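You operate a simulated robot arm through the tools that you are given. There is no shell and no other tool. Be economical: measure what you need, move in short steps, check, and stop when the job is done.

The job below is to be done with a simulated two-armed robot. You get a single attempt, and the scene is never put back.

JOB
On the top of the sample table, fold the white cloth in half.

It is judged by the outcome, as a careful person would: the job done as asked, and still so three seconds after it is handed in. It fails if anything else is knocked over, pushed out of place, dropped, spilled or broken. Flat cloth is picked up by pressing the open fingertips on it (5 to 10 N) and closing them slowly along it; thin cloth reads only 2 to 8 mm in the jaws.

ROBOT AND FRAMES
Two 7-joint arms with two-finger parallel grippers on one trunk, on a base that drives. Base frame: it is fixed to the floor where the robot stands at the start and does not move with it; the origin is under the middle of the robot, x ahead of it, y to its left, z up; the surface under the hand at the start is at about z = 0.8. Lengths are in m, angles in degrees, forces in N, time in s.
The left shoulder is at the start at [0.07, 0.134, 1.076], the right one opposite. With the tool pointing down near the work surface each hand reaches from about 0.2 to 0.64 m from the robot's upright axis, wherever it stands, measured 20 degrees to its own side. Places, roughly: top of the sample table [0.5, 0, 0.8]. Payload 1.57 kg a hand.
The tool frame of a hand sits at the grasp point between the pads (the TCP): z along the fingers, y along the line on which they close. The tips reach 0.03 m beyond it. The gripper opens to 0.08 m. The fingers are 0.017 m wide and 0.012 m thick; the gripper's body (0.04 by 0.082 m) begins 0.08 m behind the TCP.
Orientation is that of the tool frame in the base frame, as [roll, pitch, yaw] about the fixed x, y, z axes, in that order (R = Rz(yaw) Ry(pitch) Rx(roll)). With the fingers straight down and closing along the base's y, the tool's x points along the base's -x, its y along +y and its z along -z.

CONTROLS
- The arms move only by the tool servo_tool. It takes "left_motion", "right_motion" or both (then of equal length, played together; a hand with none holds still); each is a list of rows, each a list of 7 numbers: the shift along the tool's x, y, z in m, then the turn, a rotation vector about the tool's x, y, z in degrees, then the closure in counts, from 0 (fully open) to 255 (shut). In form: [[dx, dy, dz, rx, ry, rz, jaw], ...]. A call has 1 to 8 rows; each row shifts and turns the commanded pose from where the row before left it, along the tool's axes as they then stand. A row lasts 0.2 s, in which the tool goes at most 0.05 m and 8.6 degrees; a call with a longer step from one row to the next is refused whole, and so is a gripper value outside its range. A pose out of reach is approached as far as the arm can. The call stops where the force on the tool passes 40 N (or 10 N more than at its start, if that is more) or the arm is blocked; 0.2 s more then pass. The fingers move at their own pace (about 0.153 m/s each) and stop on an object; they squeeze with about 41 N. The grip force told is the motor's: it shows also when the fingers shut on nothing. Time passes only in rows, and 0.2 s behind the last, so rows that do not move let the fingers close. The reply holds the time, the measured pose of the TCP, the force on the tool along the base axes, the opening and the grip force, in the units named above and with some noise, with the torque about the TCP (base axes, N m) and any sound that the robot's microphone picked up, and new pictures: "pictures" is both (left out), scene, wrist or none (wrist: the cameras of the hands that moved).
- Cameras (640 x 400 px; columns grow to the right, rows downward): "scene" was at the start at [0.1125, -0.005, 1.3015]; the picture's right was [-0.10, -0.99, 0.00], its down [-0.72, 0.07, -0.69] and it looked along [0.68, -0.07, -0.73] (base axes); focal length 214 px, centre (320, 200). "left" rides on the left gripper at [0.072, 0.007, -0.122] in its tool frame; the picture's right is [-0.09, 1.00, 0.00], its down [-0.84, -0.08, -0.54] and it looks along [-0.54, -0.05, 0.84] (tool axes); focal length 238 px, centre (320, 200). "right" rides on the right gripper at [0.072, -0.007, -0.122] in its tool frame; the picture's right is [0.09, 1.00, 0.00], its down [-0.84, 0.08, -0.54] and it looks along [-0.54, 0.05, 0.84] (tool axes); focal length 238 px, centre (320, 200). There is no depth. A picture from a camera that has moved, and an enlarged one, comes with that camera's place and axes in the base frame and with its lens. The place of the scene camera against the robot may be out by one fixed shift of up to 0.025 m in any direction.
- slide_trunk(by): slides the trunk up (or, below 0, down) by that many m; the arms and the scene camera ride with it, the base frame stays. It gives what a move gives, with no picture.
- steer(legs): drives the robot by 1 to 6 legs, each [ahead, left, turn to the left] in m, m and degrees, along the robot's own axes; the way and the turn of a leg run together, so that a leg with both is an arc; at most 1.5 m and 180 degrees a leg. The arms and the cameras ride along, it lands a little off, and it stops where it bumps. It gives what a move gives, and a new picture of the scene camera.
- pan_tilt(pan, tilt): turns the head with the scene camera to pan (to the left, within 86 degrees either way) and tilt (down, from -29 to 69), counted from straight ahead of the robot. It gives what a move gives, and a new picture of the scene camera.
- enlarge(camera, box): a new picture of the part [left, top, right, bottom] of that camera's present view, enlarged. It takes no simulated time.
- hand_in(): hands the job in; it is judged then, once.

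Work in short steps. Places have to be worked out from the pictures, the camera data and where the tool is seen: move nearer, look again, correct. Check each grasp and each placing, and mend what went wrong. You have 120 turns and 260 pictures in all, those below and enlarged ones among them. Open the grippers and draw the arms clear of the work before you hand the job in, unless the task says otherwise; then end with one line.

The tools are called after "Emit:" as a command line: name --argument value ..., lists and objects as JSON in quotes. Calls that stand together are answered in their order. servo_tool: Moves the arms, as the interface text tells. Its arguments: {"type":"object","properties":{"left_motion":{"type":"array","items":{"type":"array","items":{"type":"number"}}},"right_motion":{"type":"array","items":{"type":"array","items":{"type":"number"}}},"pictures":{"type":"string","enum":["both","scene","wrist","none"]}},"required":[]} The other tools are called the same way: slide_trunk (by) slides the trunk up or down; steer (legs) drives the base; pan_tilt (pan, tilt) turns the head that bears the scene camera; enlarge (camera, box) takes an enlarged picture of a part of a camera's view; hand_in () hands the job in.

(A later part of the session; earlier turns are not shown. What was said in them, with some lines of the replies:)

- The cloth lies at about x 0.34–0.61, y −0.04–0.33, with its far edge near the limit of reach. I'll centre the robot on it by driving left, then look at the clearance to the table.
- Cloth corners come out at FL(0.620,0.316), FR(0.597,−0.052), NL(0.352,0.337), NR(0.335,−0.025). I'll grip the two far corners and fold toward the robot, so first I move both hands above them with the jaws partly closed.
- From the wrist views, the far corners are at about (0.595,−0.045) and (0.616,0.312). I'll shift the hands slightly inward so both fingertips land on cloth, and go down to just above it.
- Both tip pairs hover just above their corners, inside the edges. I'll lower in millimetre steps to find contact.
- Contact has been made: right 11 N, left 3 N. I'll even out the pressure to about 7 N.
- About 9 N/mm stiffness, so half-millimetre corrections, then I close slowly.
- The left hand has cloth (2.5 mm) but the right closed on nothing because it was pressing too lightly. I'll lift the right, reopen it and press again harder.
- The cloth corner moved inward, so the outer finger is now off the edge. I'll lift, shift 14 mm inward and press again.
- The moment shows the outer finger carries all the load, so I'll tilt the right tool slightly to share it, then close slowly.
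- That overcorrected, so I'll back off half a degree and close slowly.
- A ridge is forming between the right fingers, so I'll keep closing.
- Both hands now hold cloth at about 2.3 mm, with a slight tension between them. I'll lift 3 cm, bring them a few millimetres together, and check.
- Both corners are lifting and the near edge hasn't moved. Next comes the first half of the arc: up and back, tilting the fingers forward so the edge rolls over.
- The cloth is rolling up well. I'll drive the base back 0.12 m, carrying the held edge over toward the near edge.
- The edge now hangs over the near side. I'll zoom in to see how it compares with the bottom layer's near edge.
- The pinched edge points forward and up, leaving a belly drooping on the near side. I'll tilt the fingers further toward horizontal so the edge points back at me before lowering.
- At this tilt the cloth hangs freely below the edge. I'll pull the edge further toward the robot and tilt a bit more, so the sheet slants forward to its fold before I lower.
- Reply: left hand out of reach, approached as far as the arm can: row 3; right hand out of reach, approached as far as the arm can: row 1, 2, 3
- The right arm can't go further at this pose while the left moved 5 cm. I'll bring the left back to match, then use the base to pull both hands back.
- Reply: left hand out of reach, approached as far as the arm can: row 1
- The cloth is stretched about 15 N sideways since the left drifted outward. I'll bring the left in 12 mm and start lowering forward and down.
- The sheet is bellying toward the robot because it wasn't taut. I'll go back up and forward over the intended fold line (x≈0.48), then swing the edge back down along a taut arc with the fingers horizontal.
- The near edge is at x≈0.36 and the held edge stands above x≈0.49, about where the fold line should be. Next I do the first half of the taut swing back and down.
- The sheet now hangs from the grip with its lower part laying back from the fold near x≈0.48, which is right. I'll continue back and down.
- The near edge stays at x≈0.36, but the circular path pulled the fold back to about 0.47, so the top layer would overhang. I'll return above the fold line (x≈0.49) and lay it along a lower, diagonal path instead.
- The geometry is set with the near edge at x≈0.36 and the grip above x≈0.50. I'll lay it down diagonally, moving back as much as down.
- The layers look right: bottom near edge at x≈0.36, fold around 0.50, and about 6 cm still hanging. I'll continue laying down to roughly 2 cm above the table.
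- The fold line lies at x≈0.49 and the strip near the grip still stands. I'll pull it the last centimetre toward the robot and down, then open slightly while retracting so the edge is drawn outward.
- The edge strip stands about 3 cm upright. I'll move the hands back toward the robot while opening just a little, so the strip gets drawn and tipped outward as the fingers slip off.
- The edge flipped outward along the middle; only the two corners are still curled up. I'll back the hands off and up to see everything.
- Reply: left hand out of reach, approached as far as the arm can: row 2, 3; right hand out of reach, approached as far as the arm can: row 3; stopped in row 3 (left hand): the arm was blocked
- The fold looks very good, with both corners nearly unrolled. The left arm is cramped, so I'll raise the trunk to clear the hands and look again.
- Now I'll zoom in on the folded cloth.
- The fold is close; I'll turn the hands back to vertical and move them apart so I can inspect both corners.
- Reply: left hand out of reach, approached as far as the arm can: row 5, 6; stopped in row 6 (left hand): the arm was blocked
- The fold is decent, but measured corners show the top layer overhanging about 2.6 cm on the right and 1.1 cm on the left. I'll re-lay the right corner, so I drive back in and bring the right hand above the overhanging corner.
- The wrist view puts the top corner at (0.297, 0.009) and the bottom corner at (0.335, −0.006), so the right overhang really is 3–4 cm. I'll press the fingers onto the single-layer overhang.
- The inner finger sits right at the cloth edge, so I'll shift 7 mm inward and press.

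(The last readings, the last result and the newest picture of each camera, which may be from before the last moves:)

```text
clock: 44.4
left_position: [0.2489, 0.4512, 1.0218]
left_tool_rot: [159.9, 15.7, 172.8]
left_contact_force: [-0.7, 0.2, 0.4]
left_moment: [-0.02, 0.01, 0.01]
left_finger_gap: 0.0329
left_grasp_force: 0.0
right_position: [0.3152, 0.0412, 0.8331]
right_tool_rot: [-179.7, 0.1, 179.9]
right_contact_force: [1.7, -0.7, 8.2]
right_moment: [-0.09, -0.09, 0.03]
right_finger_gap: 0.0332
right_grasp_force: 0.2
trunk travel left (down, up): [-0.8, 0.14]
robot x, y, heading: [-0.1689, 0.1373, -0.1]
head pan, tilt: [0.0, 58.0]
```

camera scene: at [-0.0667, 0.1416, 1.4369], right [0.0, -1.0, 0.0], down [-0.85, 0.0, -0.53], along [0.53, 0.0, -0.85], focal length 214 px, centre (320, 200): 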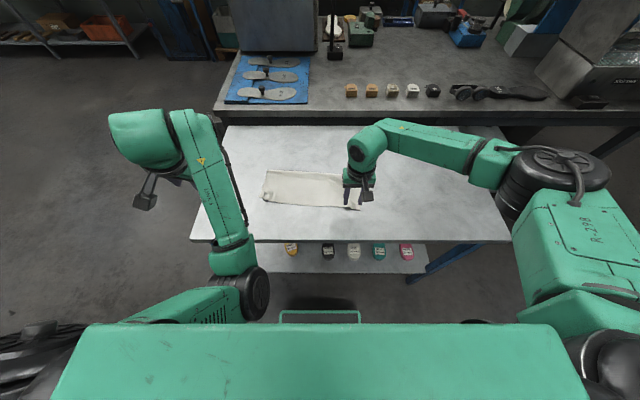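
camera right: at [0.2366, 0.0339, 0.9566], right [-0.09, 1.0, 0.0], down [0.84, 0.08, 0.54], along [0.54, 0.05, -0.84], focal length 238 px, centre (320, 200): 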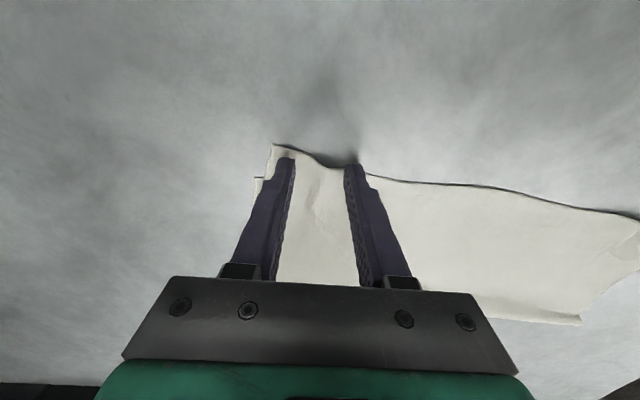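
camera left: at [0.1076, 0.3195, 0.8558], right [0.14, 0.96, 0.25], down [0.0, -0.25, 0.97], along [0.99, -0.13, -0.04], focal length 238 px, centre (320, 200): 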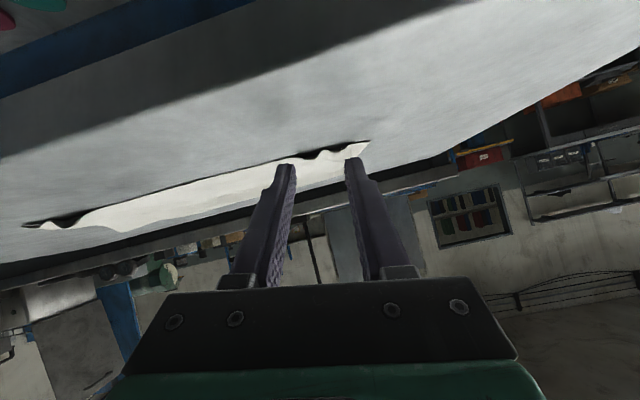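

Pressing at 8 N; I'll nudge down slightly and close slowly.

Emit:
servo_tool --right_motion '[[0, 0, 0.0004, 0, 0, 0, 163], [0, 0, 0, 0, 0, 0, 176], [0, 0, 0, 0, 0, 0, 189], [0, 0, 0, 0, 0, 0, 202], [0, 0, 0, 0, 0, 0, 215], [0, 0, 0, 0, 0, 0, 230], [0, 0, 0, 0, 0, 0, 255], [0, 0, 0, 0, 0, 0, 255]]' --pictures "wrist"

```text
clock: 46.2
left_position: [0.2476, 0.4515, 1.0228]
left_tool_rot: [159.8, 15.7, 172.9]
left_contact_force: [-0.8, 0.8, -0.6]
left_moment: [0.04, -0.01, -0.01]
left_finger_gap: 0.0332
left_grasp_force: 0.1
right_position: [0.3138, 0.0408, 0.8324]
right_tool_rot: [-179.7, 0.1, 179.8]
right_contact_force: [0.3, -1.0, 16.9]
right_moment: [-0.07, -0.13, 0.01]
right_finger_gap: 0.0027
right_grasp_force: 24.8
trunk travel left (down, up): [-0.8, 0.14]
robot x, y, heading: [-0.1687, 0.144, 0.3]
head pan, tilt: [0.0, 58.0]
camera right: at [0.2411, 0.0348, 0.9543], right [-0.09, 1.0, -0.01], down [0.84, 0.08, 0.54], along [0.54, 0.05, -0.84], focal length 238 px, centre (320, 200)
```

right: 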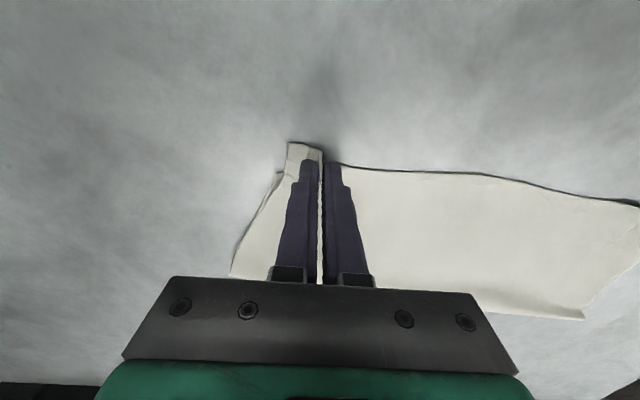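

The grip reads 2.7 mm, the same as the single-layer pinch before. I'll lift 4 cm and check that only the top layer comes.

Emit:
servo_tool --right_motion '[[-0.005, 0, -0.012, 0, 0, 0, 255], [-0.01, -0.002, -0.014, 0, 0, 0, 255], [-0.01, -0.002, -0.014, 0, 0, 0, 255], [0, 0, 0, 0, 0, 0, 255]]' --pictures "wrist"

Emit:
enlarge --camera "scene" --box '[240, 140, 400, 240]'

```text
clock: 47.2
left_position: [0.2501, 0.4513, 1.0212]
left_tool_rot: [159.8, 15.5, 172.9]
left_contact_force: [-0.2, -0.4, 0.0]
left_moment: [0.01, -0.02, 0.02]
left_finger_gap: 0.0331
left_grasp_force: 0.0
right_position: [0.3408, 0.0358, 0.8719]
right_tool_rot: [-179.8, 0.0, 179.8]
right_contact_force: [-0.1, 0.0, 0.6]
right_moment: [-0.04, 0.05, 0.0]
right_finger_gap: 0.0027
right_grasp_force: 24.1
trunk travel left (down, up): [-0.8, 0.14]
robot x, y, heading: [-0.17, 0.1408, -0.0]
head pan, tilt: [0.0, 58.0]
camera right: at [0.2682, 0.0291, 0.9936], right [-0.09, 1.0, -0.01], down [0.84, 0.08, 0.54], along [0.54, 0.04, -0.84], focal length 238 px, centre (320, 200)
```

right: 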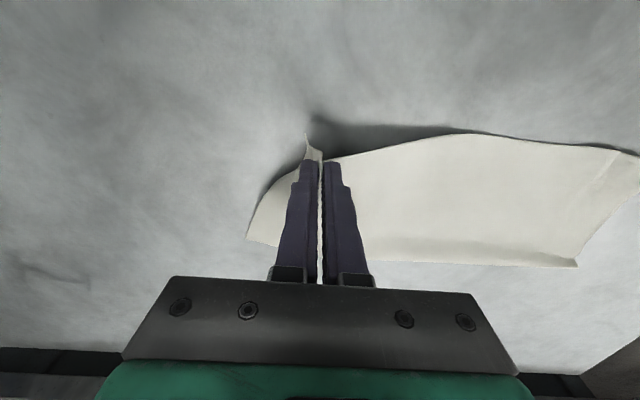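

```text
4.00 times, centred on (320, 190) of scene
camera zoom: at [-0.0667, 0.1414, 1.4368], right [0.0, -1.0, 0.0], down [-0.85, 0.0, -0.53], along [0.53, 0.0, -0.85], focal length 858 px, centre (320, 240)
```

zoom: 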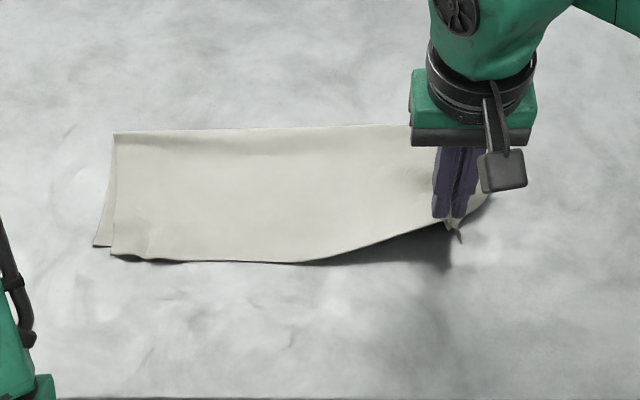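

I can't see the bottom layer's corner any more, so I'll zoom in to check whether both layers were gripped.

Emit:
enlarge --camera "right" --box '[220, 100, 420, 225]'

Emit:
enlarge --camera "scene" --box '[330, 180, 380, 211]'

```text
3.20 times, centred on (320, 162) of right
camera zoom: at [0.2682, 0.0291, 0.9936], right [-0.09, 1.0, -0.01], down [0.84, 0.08, 0.54], along [0.54, 0.04, -0.84], focal length 763 px, centre (320, 320)
```

zoom: 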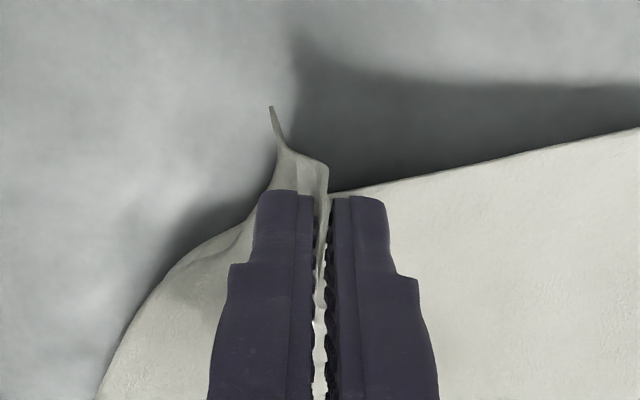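

```text
12.80 times, centred on (355, 196) of scene
camera zoom: at [-0.0667, 0.1414, 1.4368], right [0.0, -1.0, 0.0], down [-0.85, 0.0, -0.53], along [0.53, 0.0, -0.85], focal length 2745 px, centre (-128, 258)
```

zoom: 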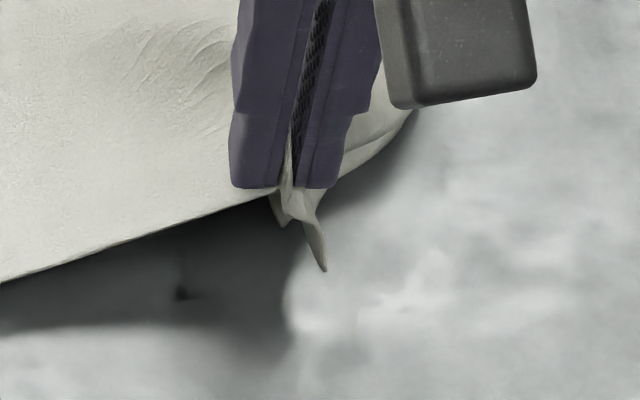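

Both layers seem to be pinched together. I'll set the corner back down where it was, open, back off, and re-measure.

Emit:
servo_tool --right_motion '[[0.01, 0.002, 0.014, 0, 0, 0, 255], [0.01, 0.002, 0.014, 0, 0, 0, 255], [0.006, 0, 0.01, 0, 0, 0, 255], [0, 0, 0, 0, 0, 0, 200], [0, 0, 0, 0, 0, 0, 150], [0, 0, -0.02, 0, 0, 0, 150], [0, 0, -0.03, 0, 0, 0, 150], [0, 0, -0.03, 0, 0, 0, 150]]' --pictures "wrist"

Emit:
enlarge --camera "right" --box '[220, 100, 420, 225]'

```text
clock: 49.0
left_position: [0.2492, 0.4515, 1.0212]
left_tool_rot: [159.8, 15.6, 172.9]
left_contact_force: [0.3, 0.4, 0.6]
left_moment: [-0.02, -0.02, 0.02]
left_finger_gap: 0.0333
left_grasp_force: 0.1
right_position: [0.3141, 0.0414, 0.9141]
right_tool_rot: [-179.7, 0.1, 180.0]
right_contact_force: [-0.1, 0.5, 0.2]
right_moment: [0.01, 0.01, -0.02]
right_finger_gap: 0.0332
right_grasp_force: 0.1
trunk travel left (down, up): [-0.8, 0.14]
robot x, y, heading: [-0.1723, 0.1415, 0.4]
head pan, tilt: [0.0, 58.0]
camera right: at [0.2419, 0.0362, 1.036], right [-0.09, 1.0, 0.0], down [0.84, 0.08, 0.54], along [0.54, 0.05, -0.84], focal length 238 px, centre (320, 200)
```

right: 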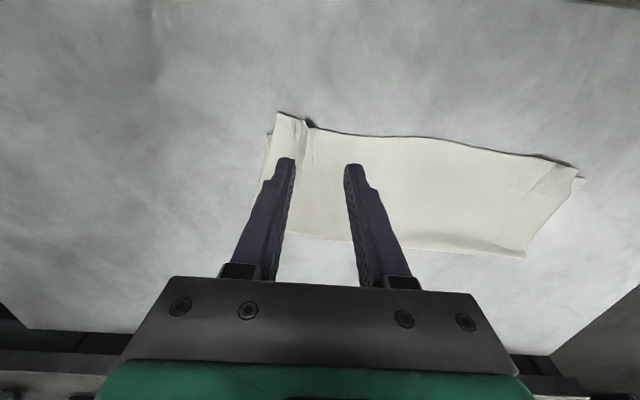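

```text
3.20 times, centred on (320, 162) of right
camera zoom: at [0.2419, 0.0362, 1.036], right [-0.09, 1.0, 0.0], down [0.84, 0.08, 0.54], along [0.54, 0.05, -0.84], focal length 763 px, centre (320, 320)
```

zoom: 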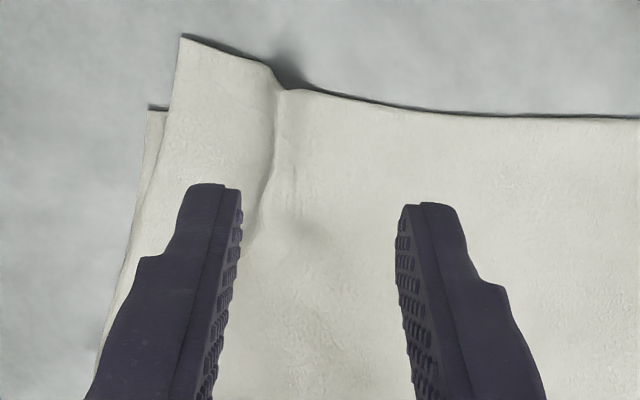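

After setting it down, the top corners lie 2.4 cm (right) and 2.2 cm (left) from the bottom corners, a better match than before. Another regrasp could do more harm than good, so I'll draw the right hand clear and take a last look.

Emit:
servo_tool --right_motion '[[0, 0, -0.03, 0, 0, 0, 0], [0.02, -0.02, -0.03, 0, 0, 0, 0], [0.03, -0.03, -0.02, 0, 0, 0, 0], [0.03, -0.03, 0, 0, 0, 0, 0], [0.02, -0.03, 0, 0, 0, 0, 0], [0, -0.03, 0, 0, 0, 0, 0]]' --left_motion '[[0, 0, 0, 0, 0, 0, 0], [0, 0, 0, 0, 0, 0, 0], [0, 0, 0, 0, 0, 0, 0], [0, 0, 0, 0, 0, 0, 0], [0, 0, 0, 0, 0, 0, 0], [0, 0, 0, 0, 0, 0, 0]]' --pictures "scene"

Emit:
enlarge --camera "scene" --box '[240, 140, 400, 240]'

```text
clock: 50.4
left_position: [0.2505, 0.45, 1.0222]
left_tool_rot: [159.7, 15.7, 172.8]
left_contact_force: [-0.4, -0.3, -0.3]
left_moment: [0.0, -0.02, 0.02]
left_finger_gap: 0.08
left_grasp_force: 0.0
right_position: [0.2135, -0.0998, 0.993]
right_tool_rot: [-179.8, 0.1, 180.0]
right_contact_force: [0.7, -1.0, -0.3]
right_moment: [0.03, 0.01, 0.0]
right_finger_gap: 0.0801
right_grasp_force: 0.1
trunk travel left (down, up): [-0.8, 0.14]
robot x, y, heading: [-0.168, 0.1429, 0.1]
head pan, tilt: [0.0, 58.0]
camera scene: at [-0.0673, 0.1402, 1.4369], right [0.0, -1.0, 0.0], down [-0.85, 0.0, -0.53], along [0.53, 0.0, -0.85], focal length 214 px, centre (320, 200)
```

scene: 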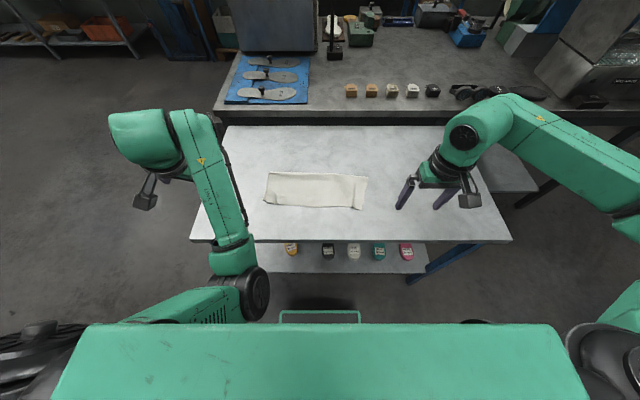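

```text
4.00 times, centred on (320, 190) of scene
camera zoom: at [-0.0673, 0.1402, 1.4369], right [0.0, -1.0, 0.0], down [-0.85, 0.0, -0.53], along [0.53, 0.0, -0.85], focal length 858 px, centre (320, 240)
```

zoom: 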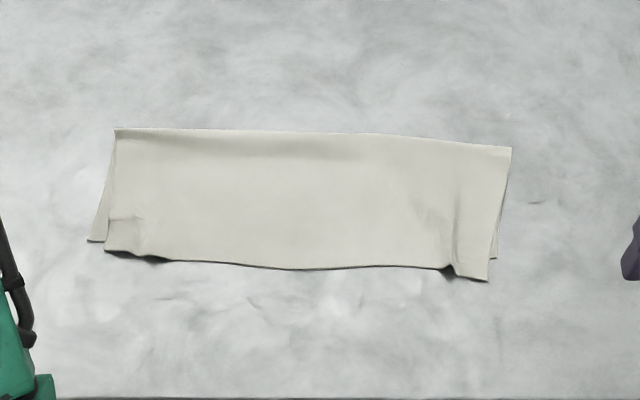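

The cloth lies flat and folded in half with its edges within about 2 cm, both grippers are open and clear, and nothing else has moved. Handing in.

Emit:
hand_in

```text
The job is handed in.
```

The white cloth is folded in half on the sample table, with its corners matching to about 2–2.5 cm and a few small creases near the corners; both grippers are open and clear, and nothing else was disturbed.
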